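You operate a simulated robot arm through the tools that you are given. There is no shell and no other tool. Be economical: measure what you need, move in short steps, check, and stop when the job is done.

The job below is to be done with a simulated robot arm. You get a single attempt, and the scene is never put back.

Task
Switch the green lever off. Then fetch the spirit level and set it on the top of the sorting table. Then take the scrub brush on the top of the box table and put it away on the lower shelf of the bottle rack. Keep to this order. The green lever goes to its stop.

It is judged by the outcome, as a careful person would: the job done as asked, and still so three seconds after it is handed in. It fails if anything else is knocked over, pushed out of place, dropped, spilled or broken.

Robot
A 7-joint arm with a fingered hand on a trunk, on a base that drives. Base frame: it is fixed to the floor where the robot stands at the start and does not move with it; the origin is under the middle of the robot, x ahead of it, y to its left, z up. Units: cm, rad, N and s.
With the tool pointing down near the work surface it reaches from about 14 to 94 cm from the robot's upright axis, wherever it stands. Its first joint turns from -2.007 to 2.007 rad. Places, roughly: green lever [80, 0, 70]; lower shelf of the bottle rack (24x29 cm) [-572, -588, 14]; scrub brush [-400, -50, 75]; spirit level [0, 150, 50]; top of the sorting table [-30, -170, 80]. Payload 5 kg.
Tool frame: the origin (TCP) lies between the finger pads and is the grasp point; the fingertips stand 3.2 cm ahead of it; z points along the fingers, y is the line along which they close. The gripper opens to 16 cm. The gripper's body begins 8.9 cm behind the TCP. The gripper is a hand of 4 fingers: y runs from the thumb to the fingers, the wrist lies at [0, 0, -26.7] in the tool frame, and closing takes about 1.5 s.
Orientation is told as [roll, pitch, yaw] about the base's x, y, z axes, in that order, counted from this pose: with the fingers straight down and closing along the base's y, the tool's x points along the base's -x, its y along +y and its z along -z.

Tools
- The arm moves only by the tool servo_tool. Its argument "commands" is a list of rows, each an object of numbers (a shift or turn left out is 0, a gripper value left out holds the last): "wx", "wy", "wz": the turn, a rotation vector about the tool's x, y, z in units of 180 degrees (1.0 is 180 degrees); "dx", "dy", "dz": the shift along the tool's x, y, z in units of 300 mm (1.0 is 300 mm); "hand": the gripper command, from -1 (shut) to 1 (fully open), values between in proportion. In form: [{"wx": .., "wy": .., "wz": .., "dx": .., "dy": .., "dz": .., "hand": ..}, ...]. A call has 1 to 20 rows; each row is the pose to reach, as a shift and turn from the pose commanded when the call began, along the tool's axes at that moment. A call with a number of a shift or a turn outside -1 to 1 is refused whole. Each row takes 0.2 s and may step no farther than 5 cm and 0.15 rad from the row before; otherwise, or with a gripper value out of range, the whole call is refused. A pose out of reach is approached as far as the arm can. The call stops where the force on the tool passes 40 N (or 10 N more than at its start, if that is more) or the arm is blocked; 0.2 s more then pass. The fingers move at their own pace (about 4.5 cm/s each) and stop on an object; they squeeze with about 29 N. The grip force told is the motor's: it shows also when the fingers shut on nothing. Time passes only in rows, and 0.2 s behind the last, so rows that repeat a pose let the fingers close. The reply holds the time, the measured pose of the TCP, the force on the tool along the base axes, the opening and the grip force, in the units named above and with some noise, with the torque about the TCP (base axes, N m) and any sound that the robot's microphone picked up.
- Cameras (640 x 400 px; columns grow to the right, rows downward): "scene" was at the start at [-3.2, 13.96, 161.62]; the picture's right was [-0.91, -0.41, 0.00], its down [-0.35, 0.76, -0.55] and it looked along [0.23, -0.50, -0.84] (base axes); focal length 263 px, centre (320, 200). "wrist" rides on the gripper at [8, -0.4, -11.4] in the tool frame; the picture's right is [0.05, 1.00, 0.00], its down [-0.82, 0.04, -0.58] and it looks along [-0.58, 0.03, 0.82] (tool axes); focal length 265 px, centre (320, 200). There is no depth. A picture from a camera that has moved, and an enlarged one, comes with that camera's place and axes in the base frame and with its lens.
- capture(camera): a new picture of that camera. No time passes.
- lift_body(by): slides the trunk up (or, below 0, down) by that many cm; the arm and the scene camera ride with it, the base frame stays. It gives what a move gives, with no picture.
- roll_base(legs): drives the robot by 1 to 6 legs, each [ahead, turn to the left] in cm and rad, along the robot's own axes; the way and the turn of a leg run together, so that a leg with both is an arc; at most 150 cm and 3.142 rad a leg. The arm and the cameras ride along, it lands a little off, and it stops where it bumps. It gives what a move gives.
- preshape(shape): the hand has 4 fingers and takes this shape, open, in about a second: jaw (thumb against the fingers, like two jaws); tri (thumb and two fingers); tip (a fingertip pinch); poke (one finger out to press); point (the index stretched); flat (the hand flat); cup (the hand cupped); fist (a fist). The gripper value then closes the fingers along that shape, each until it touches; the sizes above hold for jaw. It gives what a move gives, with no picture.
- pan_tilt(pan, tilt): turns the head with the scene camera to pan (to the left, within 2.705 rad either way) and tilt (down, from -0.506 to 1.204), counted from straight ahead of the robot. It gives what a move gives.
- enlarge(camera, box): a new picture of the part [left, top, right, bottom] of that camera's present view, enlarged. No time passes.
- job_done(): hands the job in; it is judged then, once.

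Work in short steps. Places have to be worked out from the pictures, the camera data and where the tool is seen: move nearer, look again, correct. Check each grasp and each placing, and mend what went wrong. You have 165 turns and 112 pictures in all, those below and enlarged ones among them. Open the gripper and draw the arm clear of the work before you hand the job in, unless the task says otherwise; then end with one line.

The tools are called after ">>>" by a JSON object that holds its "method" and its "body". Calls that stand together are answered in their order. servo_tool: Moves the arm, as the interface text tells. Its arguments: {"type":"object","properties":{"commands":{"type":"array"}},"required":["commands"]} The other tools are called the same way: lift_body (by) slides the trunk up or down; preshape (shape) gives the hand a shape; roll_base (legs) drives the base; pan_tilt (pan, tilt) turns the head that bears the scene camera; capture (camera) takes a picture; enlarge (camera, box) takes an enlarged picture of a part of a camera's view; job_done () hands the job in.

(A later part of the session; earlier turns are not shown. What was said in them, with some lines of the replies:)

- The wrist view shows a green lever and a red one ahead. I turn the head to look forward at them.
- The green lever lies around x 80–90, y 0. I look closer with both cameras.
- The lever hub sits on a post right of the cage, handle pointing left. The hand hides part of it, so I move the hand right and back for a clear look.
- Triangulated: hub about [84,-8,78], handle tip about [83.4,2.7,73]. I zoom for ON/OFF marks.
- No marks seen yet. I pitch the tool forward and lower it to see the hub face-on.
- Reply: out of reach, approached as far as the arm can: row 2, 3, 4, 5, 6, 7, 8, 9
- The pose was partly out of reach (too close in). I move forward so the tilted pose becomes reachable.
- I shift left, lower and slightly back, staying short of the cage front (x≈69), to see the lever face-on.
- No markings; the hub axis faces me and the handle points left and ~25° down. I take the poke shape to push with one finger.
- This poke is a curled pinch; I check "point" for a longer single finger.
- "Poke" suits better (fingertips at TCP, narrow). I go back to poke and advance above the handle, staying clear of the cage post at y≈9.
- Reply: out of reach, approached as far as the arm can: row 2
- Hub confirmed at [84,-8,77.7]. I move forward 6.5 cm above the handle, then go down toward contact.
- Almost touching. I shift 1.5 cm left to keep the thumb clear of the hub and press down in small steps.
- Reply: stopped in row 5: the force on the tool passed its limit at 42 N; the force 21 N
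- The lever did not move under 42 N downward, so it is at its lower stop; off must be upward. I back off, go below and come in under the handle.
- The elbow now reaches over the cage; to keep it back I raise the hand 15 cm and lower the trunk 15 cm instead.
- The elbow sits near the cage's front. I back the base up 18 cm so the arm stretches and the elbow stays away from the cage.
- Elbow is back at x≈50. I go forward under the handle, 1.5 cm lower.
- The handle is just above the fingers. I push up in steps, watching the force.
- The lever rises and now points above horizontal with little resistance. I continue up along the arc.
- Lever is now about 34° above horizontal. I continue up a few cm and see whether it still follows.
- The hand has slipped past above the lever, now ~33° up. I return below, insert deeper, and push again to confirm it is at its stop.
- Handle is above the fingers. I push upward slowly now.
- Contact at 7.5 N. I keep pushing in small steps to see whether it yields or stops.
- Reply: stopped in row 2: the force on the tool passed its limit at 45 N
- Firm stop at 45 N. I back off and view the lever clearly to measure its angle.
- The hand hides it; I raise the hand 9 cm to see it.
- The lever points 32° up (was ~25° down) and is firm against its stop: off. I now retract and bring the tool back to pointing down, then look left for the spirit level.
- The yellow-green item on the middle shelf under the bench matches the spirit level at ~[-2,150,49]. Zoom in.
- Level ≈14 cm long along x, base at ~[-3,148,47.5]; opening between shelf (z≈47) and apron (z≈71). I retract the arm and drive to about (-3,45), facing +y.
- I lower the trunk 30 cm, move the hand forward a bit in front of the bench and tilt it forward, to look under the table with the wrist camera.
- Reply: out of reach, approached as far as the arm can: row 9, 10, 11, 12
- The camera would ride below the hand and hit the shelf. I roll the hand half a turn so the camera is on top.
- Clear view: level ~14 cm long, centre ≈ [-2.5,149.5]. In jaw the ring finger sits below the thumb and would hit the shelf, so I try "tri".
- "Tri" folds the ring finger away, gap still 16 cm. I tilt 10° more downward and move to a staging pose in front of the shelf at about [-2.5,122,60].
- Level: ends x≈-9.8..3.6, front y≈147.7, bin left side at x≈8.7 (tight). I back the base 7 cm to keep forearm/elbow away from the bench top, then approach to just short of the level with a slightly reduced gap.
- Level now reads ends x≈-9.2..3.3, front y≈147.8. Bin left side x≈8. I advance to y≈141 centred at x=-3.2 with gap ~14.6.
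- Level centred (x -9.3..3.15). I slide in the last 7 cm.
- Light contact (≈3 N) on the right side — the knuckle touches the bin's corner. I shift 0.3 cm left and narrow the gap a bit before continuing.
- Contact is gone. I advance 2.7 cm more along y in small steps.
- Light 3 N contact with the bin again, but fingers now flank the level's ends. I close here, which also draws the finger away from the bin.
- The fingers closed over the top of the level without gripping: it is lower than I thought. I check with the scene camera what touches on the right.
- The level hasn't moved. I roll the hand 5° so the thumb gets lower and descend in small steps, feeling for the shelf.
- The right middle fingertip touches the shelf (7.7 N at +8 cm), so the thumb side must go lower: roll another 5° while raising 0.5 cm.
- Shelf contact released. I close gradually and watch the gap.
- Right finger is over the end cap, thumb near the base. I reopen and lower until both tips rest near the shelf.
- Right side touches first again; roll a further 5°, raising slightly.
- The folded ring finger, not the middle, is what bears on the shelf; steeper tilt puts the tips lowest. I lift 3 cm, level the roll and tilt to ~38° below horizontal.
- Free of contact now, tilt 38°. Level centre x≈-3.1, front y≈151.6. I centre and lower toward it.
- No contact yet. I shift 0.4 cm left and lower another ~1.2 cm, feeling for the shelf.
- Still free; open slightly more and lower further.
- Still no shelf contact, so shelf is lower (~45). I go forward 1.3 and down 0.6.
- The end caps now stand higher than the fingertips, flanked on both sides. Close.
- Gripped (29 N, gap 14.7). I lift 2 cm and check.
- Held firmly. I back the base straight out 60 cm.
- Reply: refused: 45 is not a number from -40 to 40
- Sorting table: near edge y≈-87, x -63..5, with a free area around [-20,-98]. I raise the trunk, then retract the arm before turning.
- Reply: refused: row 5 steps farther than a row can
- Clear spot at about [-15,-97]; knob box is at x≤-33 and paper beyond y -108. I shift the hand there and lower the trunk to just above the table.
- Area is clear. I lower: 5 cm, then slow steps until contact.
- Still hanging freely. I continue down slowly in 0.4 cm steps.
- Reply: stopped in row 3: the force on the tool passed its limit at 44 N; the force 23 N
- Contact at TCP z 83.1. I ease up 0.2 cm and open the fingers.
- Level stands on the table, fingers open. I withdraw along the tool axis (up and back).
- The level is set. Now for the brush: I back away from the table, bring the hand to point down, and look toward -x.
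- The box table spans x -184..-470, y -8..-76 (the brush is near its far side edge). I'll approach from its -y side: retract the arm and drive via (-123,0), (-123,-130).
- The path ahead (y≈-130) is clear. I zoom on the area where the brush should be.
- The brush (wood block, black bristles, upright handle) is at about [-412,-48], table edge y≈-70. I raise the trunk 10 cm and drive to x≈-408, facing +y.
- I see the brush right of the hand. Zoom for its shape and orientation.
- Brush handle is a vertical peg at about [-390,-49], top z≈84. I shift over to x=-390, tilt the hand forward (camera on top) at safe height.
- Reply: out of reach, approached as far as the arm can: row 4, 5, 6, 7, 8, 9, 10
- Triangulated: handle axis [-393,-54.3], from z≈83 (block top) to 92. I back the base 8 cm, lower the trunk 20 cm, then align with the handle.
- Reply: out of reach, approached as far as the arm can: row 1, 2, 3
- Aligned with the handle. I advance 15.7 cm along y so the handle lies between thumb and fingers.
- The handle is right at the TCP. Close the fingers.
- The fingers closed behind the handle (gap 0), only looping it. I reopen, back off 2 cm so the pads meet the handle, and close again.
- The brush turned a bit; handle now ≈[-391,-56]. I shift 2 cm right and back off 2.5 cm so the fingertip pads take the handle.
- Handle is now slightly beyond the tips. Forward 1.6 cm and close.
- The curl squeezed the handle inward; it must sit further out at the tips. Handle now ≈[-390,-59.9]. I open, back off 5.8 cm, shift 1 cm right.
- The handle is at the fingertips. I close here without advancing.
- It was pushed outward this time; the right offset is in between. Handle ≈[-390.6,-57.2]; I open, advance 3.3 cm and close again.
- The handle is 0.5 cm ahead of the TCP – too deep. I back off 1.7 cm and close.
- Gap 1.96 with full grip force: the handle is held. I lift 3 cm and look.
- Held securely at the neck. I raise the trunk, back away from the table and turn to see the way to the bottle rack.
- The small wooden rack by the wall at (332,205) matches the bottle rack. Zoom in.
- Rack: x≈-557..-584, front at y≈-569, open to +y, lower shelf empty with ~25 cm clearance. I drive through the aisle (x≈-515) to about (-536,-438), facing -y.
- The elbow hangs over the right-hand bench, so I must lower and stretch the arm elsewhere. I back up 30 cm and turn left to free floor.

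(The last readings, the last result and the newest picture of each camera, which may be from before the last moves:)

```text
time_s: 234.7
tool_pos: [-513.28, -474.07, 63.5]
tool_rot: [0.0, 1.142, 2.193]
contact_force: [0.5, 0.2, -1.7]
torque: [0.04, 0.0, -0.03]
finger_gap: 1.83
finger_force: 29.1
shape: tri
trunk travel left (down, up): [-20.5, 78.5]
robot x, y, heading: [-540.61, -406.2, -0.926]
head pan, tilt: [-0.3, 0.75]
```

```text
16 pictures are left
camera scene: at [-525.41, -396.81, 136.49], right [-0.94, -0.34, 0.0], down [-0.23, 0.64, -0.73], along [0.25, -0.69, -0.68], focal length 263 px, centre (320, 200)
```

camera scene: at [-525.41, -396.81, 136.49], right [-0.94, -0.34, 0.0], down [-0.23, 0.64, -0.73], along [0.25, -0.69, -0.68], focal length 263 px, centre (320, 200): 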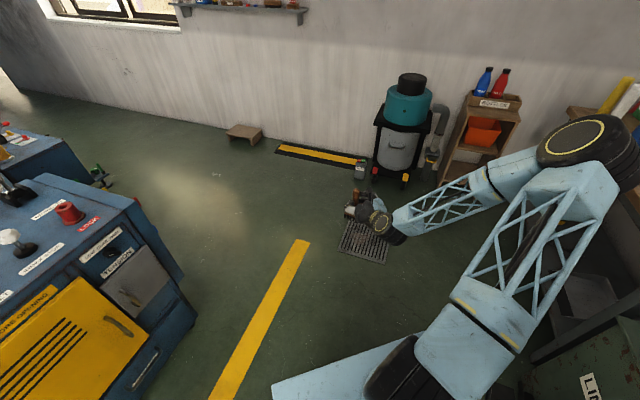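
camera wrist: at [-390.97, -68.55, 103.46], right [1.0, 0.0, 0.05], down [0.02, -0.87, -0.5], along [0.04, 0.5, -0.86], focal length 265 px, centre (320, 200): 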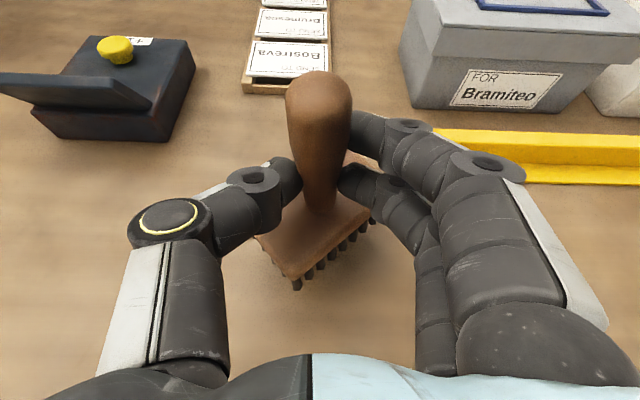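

Free floor here. I lower the trunk 19 cm more and stretch the arm forward 25 cm.

>>> {"method": "lift_body", "body": {"by": -19}}

>>> {"method": "servo_tool", "body": {"commands": [{"dz": 0.11, "dx": 0.05, "dy": -0.04, "hand": -1}, {"dz": 0.22, "dx": 0.1, "dy": -0.08, "hand": -1}, {"dz": 0.33, "dx": 0.15, "dy": -0.12, "hand": -1}, {"dz": 0.44, "dx": 0.2, "dy": -0.16, "hand": -1}, {"dz": 0.55, "dx": 0.25, "dy": -0.2, "hand": -1}, {"dz": 0.66, "dx": 0.3, "dy": -0.24, "hand": -1}, {"dz": 0.757, "dx": 0.347, "dy": -0.28, "hand": -1}, {"dz": 0.757, "dx": 0.347, "dy": -0.28, "hand": -1}]}}

```text
time_s: 236.8
tool_pos: [-513.32, -474.12, 44.51]
tool_rot: [0.001, 1.141, 2.192]
contact_force: [0.0, -0.1, -1.4]
torque: [0.03, 0.03, 0.0]
finger_gap: 1.85
finger_force: 28.6
shape: tri
trunk travel left (down, up): [-1.5, 97.5]
robot x, y, heading: [-540.76, -405.82, -0.918]
head pan, tilt: [-0.3, 0.75]
```

```text
time_s: 238.6
tool_pos: [-492.03, -489.49, 44.59]
tool_rot: [0.002, 1.142, 2.195]
contact_force: [-0.2, 0.5, -1.3]
torque: [0.04, 0.02, 0.0]
finger_gap: 1.84
finger_force: 29.3
shape: tri
trunk travel left (down, up): [-1.5, 97.5]
robot x, y, heading: [-540.6, -405.67, -0.921]
head pan, tilt: [-0.3, 0.75]
```

Now down 16 cm and 12 cm further forward.

>>> {"method": "servo_tool", "body": {"commands": [{"dz": 0.1, "dx": -0.06, "hand": -1}, {"dz": 0.2, "dx": -0.12, "hand": -1}, {"dz": 0.3, "dx": -0.18, "hand": -1}, {"dz": 0.4, "dx": -0.23, "hand": -1}, {"dz": 0.5, "dx": -0.28, "hand": -1}, {"dz": 0.59, "dx": -0.32, "hand": -1}, {"dz": 0.59, "dx": -0.32, "hand": -1}]}}

>>> {"method": "capture", "body": {"camera": "scene"}}

```text
time_s: 240.2
tool_pos: [-484.91, -499.27, 28.18]
tool_rot: [0.001, 1.142, 2.194]
contact_force: [-0.2, 0.0, -2.4]
torque: [0.05, 0.04, -0.01]
finger_gap: 1.82
finger_force: 29.1
shape: tri
trunk travel left (down, up): [-1.5, 97.5]
robot x, y, heading: [-540.37, -406.66, -0.917]
head pan, tilt: [-0.3, 0.75]
```

```text
15 pictures are left
camera scene: at [-525.39, -396.81, 117.48], right [-0.94, -0.34, 0.0], down [-0.23, 0.64, -0.73], along [0.25, -0.69, -0.68], focal length 263 px, centre (320, 200)
```

scene: 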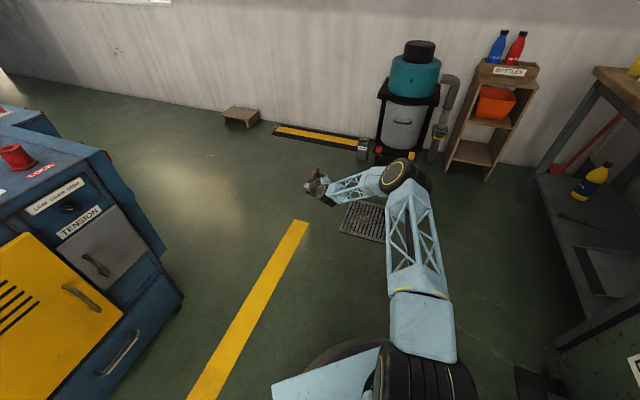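

Posture is good (elbow lower and less sideways). I stretch 6 cm further forward and 4 cm left to keep the base well back from the floor drain.

>>> {"method": "servo_tool", "body": {"commands": [{"dz": 0.09, "dx": 0.04, "dy": -0.07, "hand": -1}, {"dz": 0.182, "dx": 0.083, "dy": -0.133, "hand": -1}, {"dz": 0.182, "dx": 0.083, "dy": -0.133, "hand": -1}]}}

```text
time_s: 241.0
tool_pos: [-478.09, -501.76, 28.23]
tool_rot: [0.0, 1.143, 2.194]
contact_force: [0.4, 0.0, -2.0]
torque: [0.03, 0.0, -0.03]
finger_gap: 1.83
finger_force: 29.4
shape: tri
trunk travel left (down, up): [-1.5, 97.5]
robot x, y, heading: [-540.54, -406.43, -0.916]
head pan, tilt: [-0.3, 0.75]
```

Hand is 113.6 cm ahead, 8.5 cm right. I turn to heading -1.70 and drive 30 cm toward the rack, then check.

>>> {"method": "roll_base", "body": {"legs": [[0, -0.784], [30, 0]]}}

>>> {"method": "capture", "body": {"camera": "wrist"}}

>>> {"method": "capture", "body": {"camera": "scene"}}

```text
time_s: 245.2
tool_pos: [-569.36, -547.49, 28.39]
tool_rot: [0.0, 1.141, 1.397]
contact_force: [0.3, 0.5, -0.9]
torque: [0.06, 0.01, -0.02]
finger_gap: 1.8
finger_force: 29.2
shape: tri
trunk travel left (down, up): [-1.5, 97.5]
robot x, y, heading: [-545.1, -435.73, -1.712]
head pan, tilt: [-0.3, 0.75]
```

```text
14 pictures are left
camera wrist: at [-567.66, -540.62, 40.4], right [-0.99, 0.15, 0.05], down [0.11, 0.86, -0.5], along [-0.12, -0.49, -0.86], focal length 265 px, centre (320, 200)
```

wrist: 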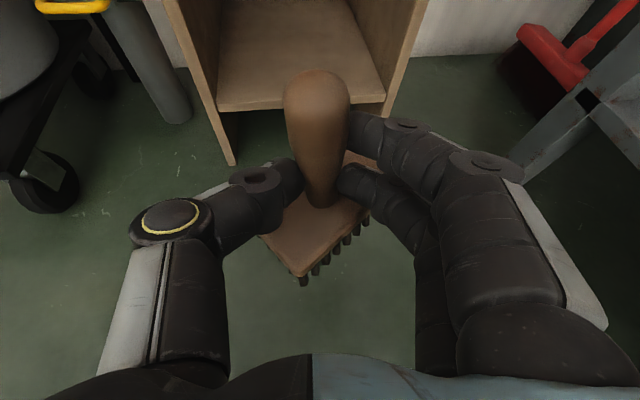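

```text
13 pictures are left
camera scene: at [-527.61, -440.19, 117.48], right [-0.9, 0.43, 0.0], down [0.29, 0.62, -0.73], along [-0.31, -0.66, -0.68], focal length 263 px, centre (320, 200)
```

scene: 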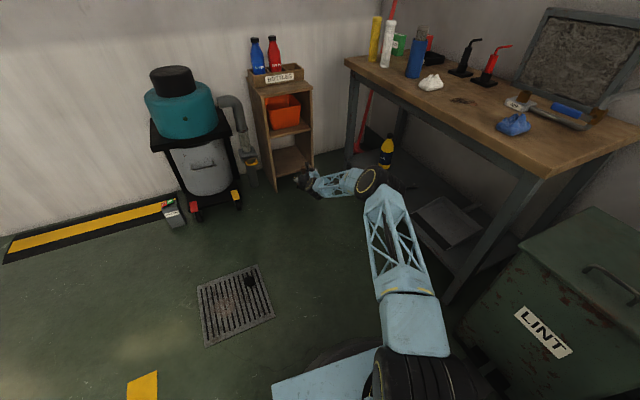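

The rack opening spans x -559..-583, front y≈-571.6, drain spot is only a hole. I shift 2 cm left, lower 2 cm, then drive 26 cm in.

>>> {"method": "servo_tool", "body": {"commands": [{"dy": -0.035, "dx": -0.03, "dz": 0.014, "hand": -1}, {"dy": -0.07, "dx": -0.06, "dz": 0.028, "hand": -1}, {"dy": -0.07, "dx": -0.06, "dz": 0.028, "hand": -1}]}}

>>> {"method": "roll_base", "body": {"legs": [[18, 0]]}}

>>> {"method": "capture", "body": {"camera": "wrist"}}

>>> {"method": "capture", "body": {"camera": "scene"}}

```text
time_s: 246.0
tool_pos: [-567.19, -547.87, 26.4]
tool_rot: [0.0, 1.142, 1.399]
contact_force: [-0.2, 0.4, -1.2]
torque: [0.02, 0.03, 0.0]
finger_gap: 1.82
finger_force: 29.1
shape: tri
trunk travel left (down, up): [-1.5, 97.5]
robot x, y, heading: [-544.98, -435.46, -1.712]
head pan, tilt: [-0.3, 0.75]
```

```text
time_s: 247.5
tool_pos: [-570.09, -566.09, 26.6]
tool_rot: [0.002, 1.143, 1.398]
contact_force: [-2.5, 0.2, -1.5]
torque: [0.06, -0.06, 0.16]
finger_gap: 1.82
finger_force: 29.1
shape: tri
trunk travel left (down, up): [-1.5, 97.5]
robot x, y, heading: [-547.67, -454.12, -1.711]
head pan, tilt: [-0.3, 0.75]
```

```text
12 pictures are left
camera wrist: at [-568.31, -559.36, 38.4], right [-0.99, 0.15, 0.05], down [0.11, 0.86, -0.5], along [-0.12, -0.49, -0.86], focal length 265 px, centre (320, 200)
```

wrist: 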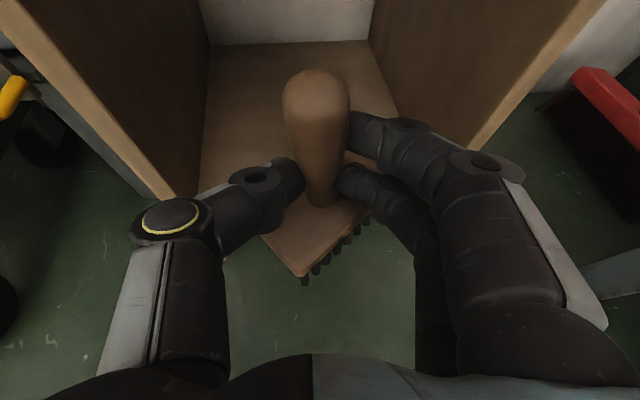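

```text
11 pictures are left
camera scene: at [-530.39, -458.39, 117.49], right [-0.91, 0.42, 0.0], down [0.29, 0.62, -0.73], along [-0.31, -0.66, -0.68], focal length 263 px, centre (320, 200)
```

scene: 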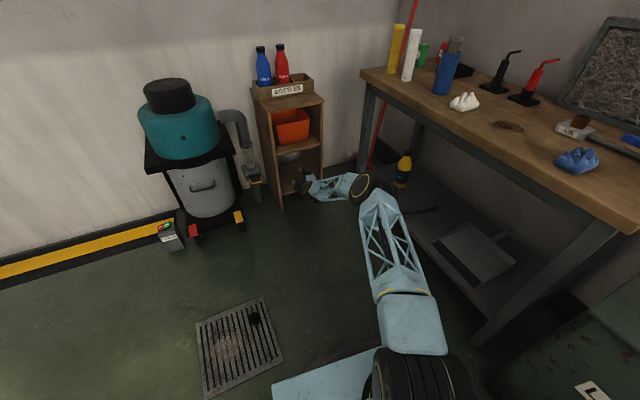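

Small side force −2.5 N; I check whether it is real with a still reading.

>>> {"method": "servo_tool", "body": {"commands": [{"hand": -1}, {"hand": -1}]}}

```text
time_s: 248.1
tool_pos: [-569.98, -566.09, 26.43]
tool_rot: [0.001, 1.141, 1.4]
contact_force: [-0.6, -0.4, -0.9]
torque: [0.04, -0.02, 0.0]
finger_gap: 1.8
finger_force: 28.7
shape: tri
trunk travel left (down, up): [-1.5, 97.5]
robot x, y, heading: [-547.55, -454.07, -1.708]
head pan, tilt: [-0.3, 0.75]
```

It was transient. I drive in 8 cm more.

>>> {"method": "roll_base", "body": {"legs": [[8, 0]]}}

>>> {"method": "capture", "body": {"camera": "wrist"}}

```text
time_s: 249.2
tool_pos: [-571.14, -574.12, 26.37]
tool_rot: [0.004, 1.142, 1.397]
contact_force: [-0.8, 0.8, -1.6]
torque: [0.04, -0.05, -0.04]
finger_gap: 1.81
finger_force: 29.4
shape: tri
trunk travel left (down, up): [-1.5, 97.5]
robot x, y, heading: [-548.28, -462.26, -1.716]
head pan, tilt: [-0.3, 0.75]
```

```text
10 pictures are left
camera wrist: at [-569.55, -567.39, 38.4], right [-0.99, 0.15, 0.05], down [0.11, 0.86, -0.5], along [-0.12, -0.49, -0.86], focal length 265 px, centre (320, 200)
```

wrist: 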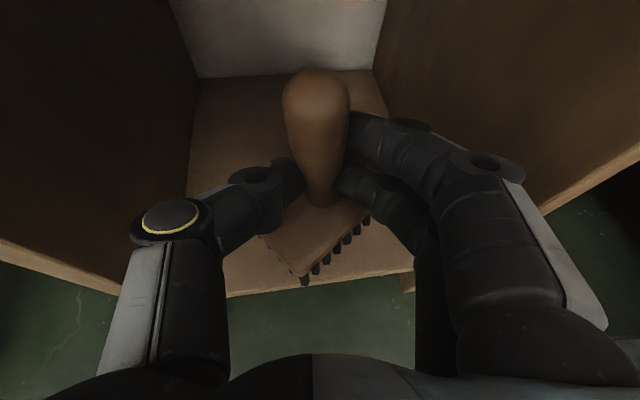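

The brush's front corner is just at the shelf edge. I push 4.5 cm further in with the arm.

>>> {"method": "servo_tool", "body": {"commands": [{"dz": 0.03, "dx": 0.014, "hand": -1}, {"dz": 0.06, "dx": 0.028, "hand": -1}, {"dz": 0.1, "dx": 0.046, "hand": -1}, {"dz": 0.136, "dx": 0.062, "hand": -1}, {"dz": 0.136, "dx": 0.062, "hand": -1}]}}

```text
time_s: 250.4
tool_pos: [-572.05, -578.54, 26.37]
tool_rot: [0.005, 1.141, 1.398]
contact_force: [0.3, 0.4, -2.2]
torque: [0.06, 0.02, -0.01]
finger_gap: 1.82
finger_force: 28.4
shape: tri
trunk travel left (down, up): [-1.5, 97.5]
robot x, y, heading: [-548.88, -462.48, -1.711]
head pan, tilt: [-0.3, 0.75]
```

No contact. Now lower in small steps until the bristles touch the shelf.

>>> {"method": "servo_tool", "body": {"commands": [{"dx": -0.02, "dz": 0.009, "hand": -1}, {"dx": -0.04, "dz": 0.018, "hand": -1}, {"dx": -0.055, "dz": 0.025, "hand": -1}, {"dx": -0.07, "dz": 0.032, "hand": -1}, {"dx": -0.085, "dz": 0.039, "hand": -1}, {"dx": -0.1, "dz": 0.046, "hand": -1}, {"dx": -0.115, "dz": 0.053, "hand": -1}]}}

>>> {"method": "capture", "body": {"camera": "wrist"}}

```text
time_s: 252.0
tool_pos: [-572.15, -578.68, 22.93]
tool_rot: [0.003, 1.146, 1.399]
contact_force: [-1.7, 0.0, 6.4]
torque: [-0.13, -0.14, -0.06]
finger_gap: 1.83
finger_force: 28.9
shape: tri
trunk travel left (down, up): [-1.5, 97.5]
robot x, y, heading: [-548.65, -462.03, -1.709]
head pan, tilt: [-0.3, 0.75]
```

```text
9 pictures are left
camera wrist: at [-570.43, -571.89, 34.84], right [-0.99, 0.15, 0.05], down [0.11, 0.86, -0.5], along [-0.12, -0.49, -0.86], focal length 265 px, centre (320, 200)
```

wrist: 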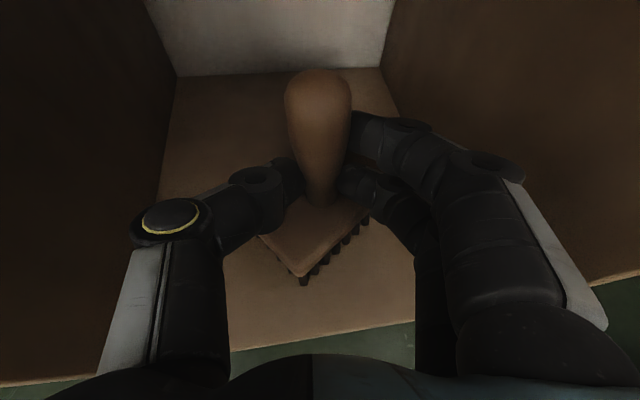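

Touchdown (6 N), the brush is well inside the shelf. I open to ~6 cm.

>>> {"method": "servo_tool", "body": {"commands": [{"hand": -0.8}, {"hand": -0.5}, {"hand": -0.25}, {"hand": -0.25}, {"hand": -0.25}]}}

>>> {"method": "capture", "body": {"camera": "wrist"}}

```text
time_s: 253.2
tool_pos: [-571.97, -578.62, 22.56]
tool_rot: [0.002, 1.141, 1.397]
contact_force: [13.2, 4.0, -1.1]
torque: [0.1, -0.46, -0.78]
finger_gap: 5.94
finger_force: 0.0
shape: tri
trunk travel left (down, up): [-1.5, 97.5]
robot x, y, heading: [-548.33, -461.94, -1.712]
head pan, tilt: [-0.3, 0.75]
```

```text
8 pictures are left
camera wrist: at [-570.3, -571.85, 34.56], right [-0.99, 0.15, 0.05], down [0.11, 0.86, -0.5], along [-0.12, -0.49, -0.86], focal length 265 px, centre (320, 200)
```

wrist: 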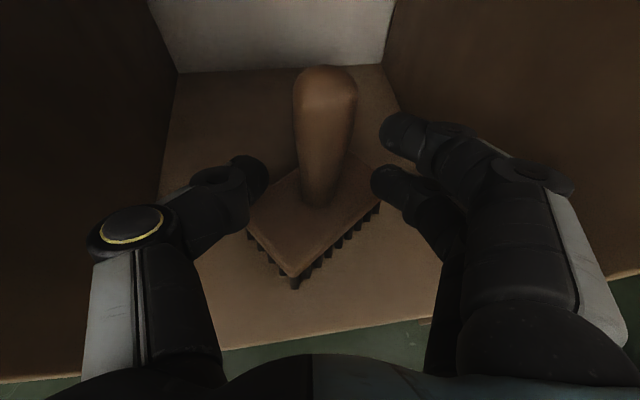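

The brush stands free. The right knuckle presses on the rack's side panel (13 N), so I shift 1 cm left, close slightly, and withdraw straight back.

>>> {"method": "servo_tool", "body": {"commands": [{"dy": -0.02, "hand": -0.35}, {"dy": -0.035, "hand": -0.35}, {"dy": -0.035, "dx": 0.0, "dz": -0.02, "hand": -0.35}, {"dy": -0.035, "dx": -0.03, "dz": -0.09, "hand": -0.35}, {"dy": -0.035, "dx": -0.06, "dz": -0.16, "hand": -0.35}, {"dy": -0.035, "dx": -0.09, "dz": -0.23, "hand": -0.35}, {"dy": -0.035, "dx": -0.09, "dz": -0.23, "hand": -0.35}]}}

>>> {"method": "capture", "body": {"camera": "wrist"}}

```text
time_s: 254.8
tool_pos: [-569.51, -571.41, 22.96]
tool_rot: [0.005, 1.143, 1.398]
contact_force: [0.4, -0.7, -0.4]
torque: [-0.04, -0.04, -0.01]
finger_gap: 5.26
finger_force: 0.1
shape: tri
trunk travel left (down, up): [-1.5, 97.5]
robot x, y, heading: [-548.67, -462.25, -1.714]
head pan, tilt: [-0.3, 0.75]
```

```text
7 pictures are left
camera wrist: at [-567.87, -564.63, 34.97], right [-0.99, 0.15, 0.05], down [0.11, 0.86, -0.5], along [-0.12, -0.49, -0.86], focal length 265 px, centre (320, 200)
```

wrist: 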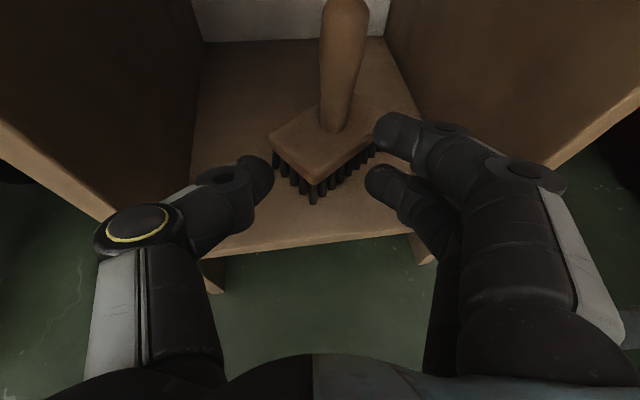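

Free of contact, brush standing on the lower shelf. I back the base out 45 cm and view the result.

>>> {"method": "roll_base", "body": {"legs": [[-45, 0]]}}

>>> {"method": "servo_tool", "body": {"commands": [{"dx": 0.03, "hand": 0.3}, {"dx": 0.1, "hand": 0.6}, {"dx": 0.2, "hand": 0.8}, {"dx": 0.2, "hand": 0.8}]}}

>>> {"method": "capture", "body": {"camera": "scene"}}

>>> {"method": "capture", "body": {"camera": "wrist"}}

```text
time_s: 256.7
tool_pos: [-564.35, -553.36, 23.01]
tool_rot: [0.006, 1.144, 1.424]
contact_force: [-0.2, 0.1, -0.5]
torque: [0.02, 0.03, -0.02]
finger_gap: 5.18
finger_force: 0.0
shape: tri
trunk travel left (down, up): [-1.5, 97.5]
robot x, y, heading: [-546.32, -443.31, -1.581]
head pan, tilt: [-0.3, 0.75]
stopped in leg 1: the robot was blocked; the commanded pose is now the measured one
```

```text
time_s: 257.7
tool_pos: [-564.85, -555.89, 28.41]
tool_rot: [0.004, 1.143, 1.424]
contact_force: [0.2, -0.9, -0.7]
torque: [-0.01, 0.0, -0.04]
finger_gap: 13.54
finger_force: 0.1
shape: tri
trunk travel left (down, up): [-1.5, 97.5]
robot x, y, heading: [-546.56, -443.3, -1.584]
head pan, tilt: [-0.3, 0.75]
```

```text
6 pictures are left
camera scene: at [-528.89, -445.55, 117.48], right [-0.95, 0.31, 0.0], down [0.21, 0.65, -0.73], along [-0.22, -0.7, -0.68], focal length 263 px, centre (320, 200)
```

scene: 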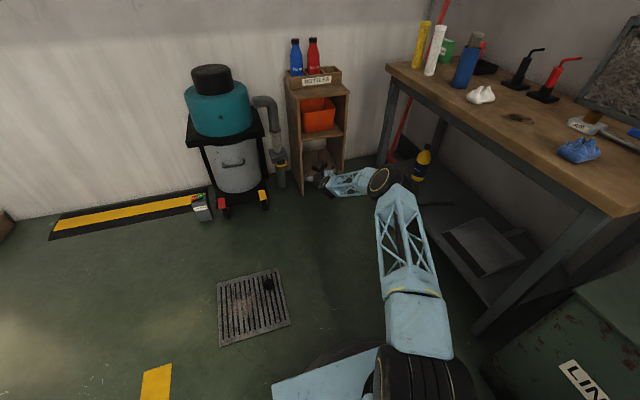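

```text
5 pictures are left
camera wrist: at [-563.25, -549.0, 40.46], right [-0.99, 0.13, 0.05], down [0.09, 0.86, -0.5], along [-0.11, -0.49, -0.86], focal length 265 px, centre (320, 200)
```

wrist: 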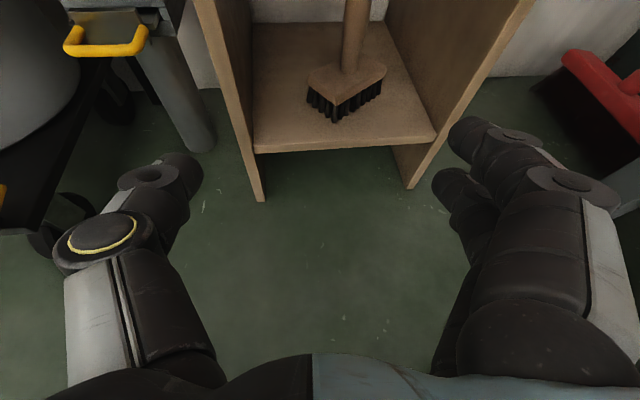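

The brush is in place, hand is clear. The base was blocked while backing up, so I look to the right rear for what it touched.

>>> {"method": "pan_tilt", "body": {"pan": -1.7, "tilt": 0.9}}

>>> {"method": "capture", "body": {"camera": "scene"}}

```text
time_s: 259.2
tool_pos: [-564.92, -555.93, 28.51]
tool_rot: [0.002, 1.144, 1.425]
contact_force: [0.6, 0.4, -0.7]
torque: [-0.02, 0.02, 0.0]
finger_gap: 14.39
finger_force: 0.1
shape: tri
trunk travel left (down, up): [-1.5, 97.5]
robot x, y, heading: [-546.56, -443.41, -1.587]
head pan, tilt: [-1.7, 0.901]
```

```text
4 pictures are left
camera scene: at [-533.77, -436.61, 116.29], right [0.14, 0.99, 0.0], down [0.78, -0.11, -0.62], along [-0.62, 0.09, -0.78], focal length 263 px, centre (320, 200)
```

scene: 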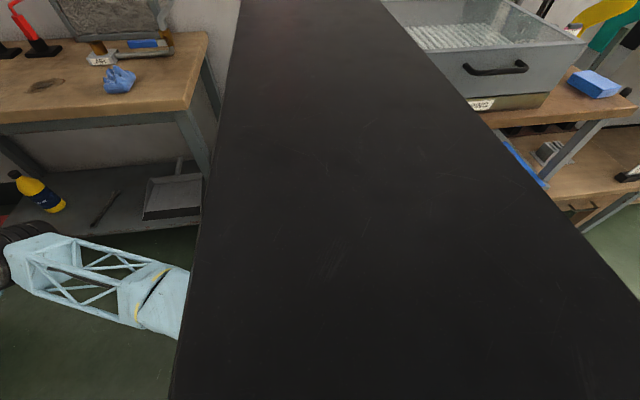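

The trunk hides it; I look just ahead-right, where the LINT bin showed earlier.

>>> {"method": "pan_tilt", "body": {"pan": -0.75, "tilt": 1.1}}

>>> {"method": "capture", "body": {"camera": "scene"}}

```text
time_s: 260.4
tool_pos: [-564.84, -555.84, 28.45]
tool_rot: [0.003, 1.143, 1.425]
contact_force: [-0.7, 0.4, -0.4]
torque: [-0.03, 0.01, -0.01]
finger_gap: 14.35
finger_force: 0.0
shape: tri
trunk travel left (down, up): [-1.5, 97.5]
robot x, y, heading: [-546.67, -443.62, -1.583]
head pan, tilt: [-0.75, 1.1]
```

```text
3 pictures are left
camera scene: at [-530.61, -442.23, 114.91], right [-0.72, 0.69, 0.0], down [0.62, 0.64, -0.45], along [-0.31, -0.33, -0.89], focal length 263 px, centre (320, 200)
```

scene: 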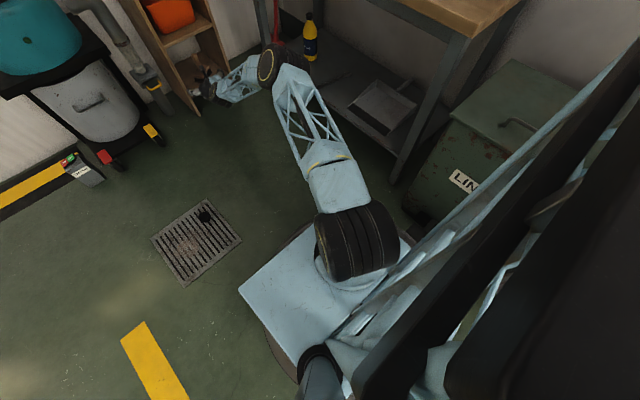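

The LINT bin stands where it was (corner ≈[-595,-450]), nothing is disturbed, and the hand is open and clear of the rack. I hand the job in.

>>> {"method": "job_done", "body": {}}

```text
The job is handed in.
```

I did the three steps in order and handed the job in. The green lever is up against its upper stop, the spirit level is on the sorting table, and the scrub brush is on the lower shelf of the bottle rack. The lever has no ON/OFF marks: it was already against its lower stop, so I took up as off. While I was reaching for the level, the hand touched the SECONDS bin with about 3 N and may have nudged it a few millimetres. On leaving the rack, the base was stopped by something, probably the LINT bin, which the pictures afterwards show standing where it was.
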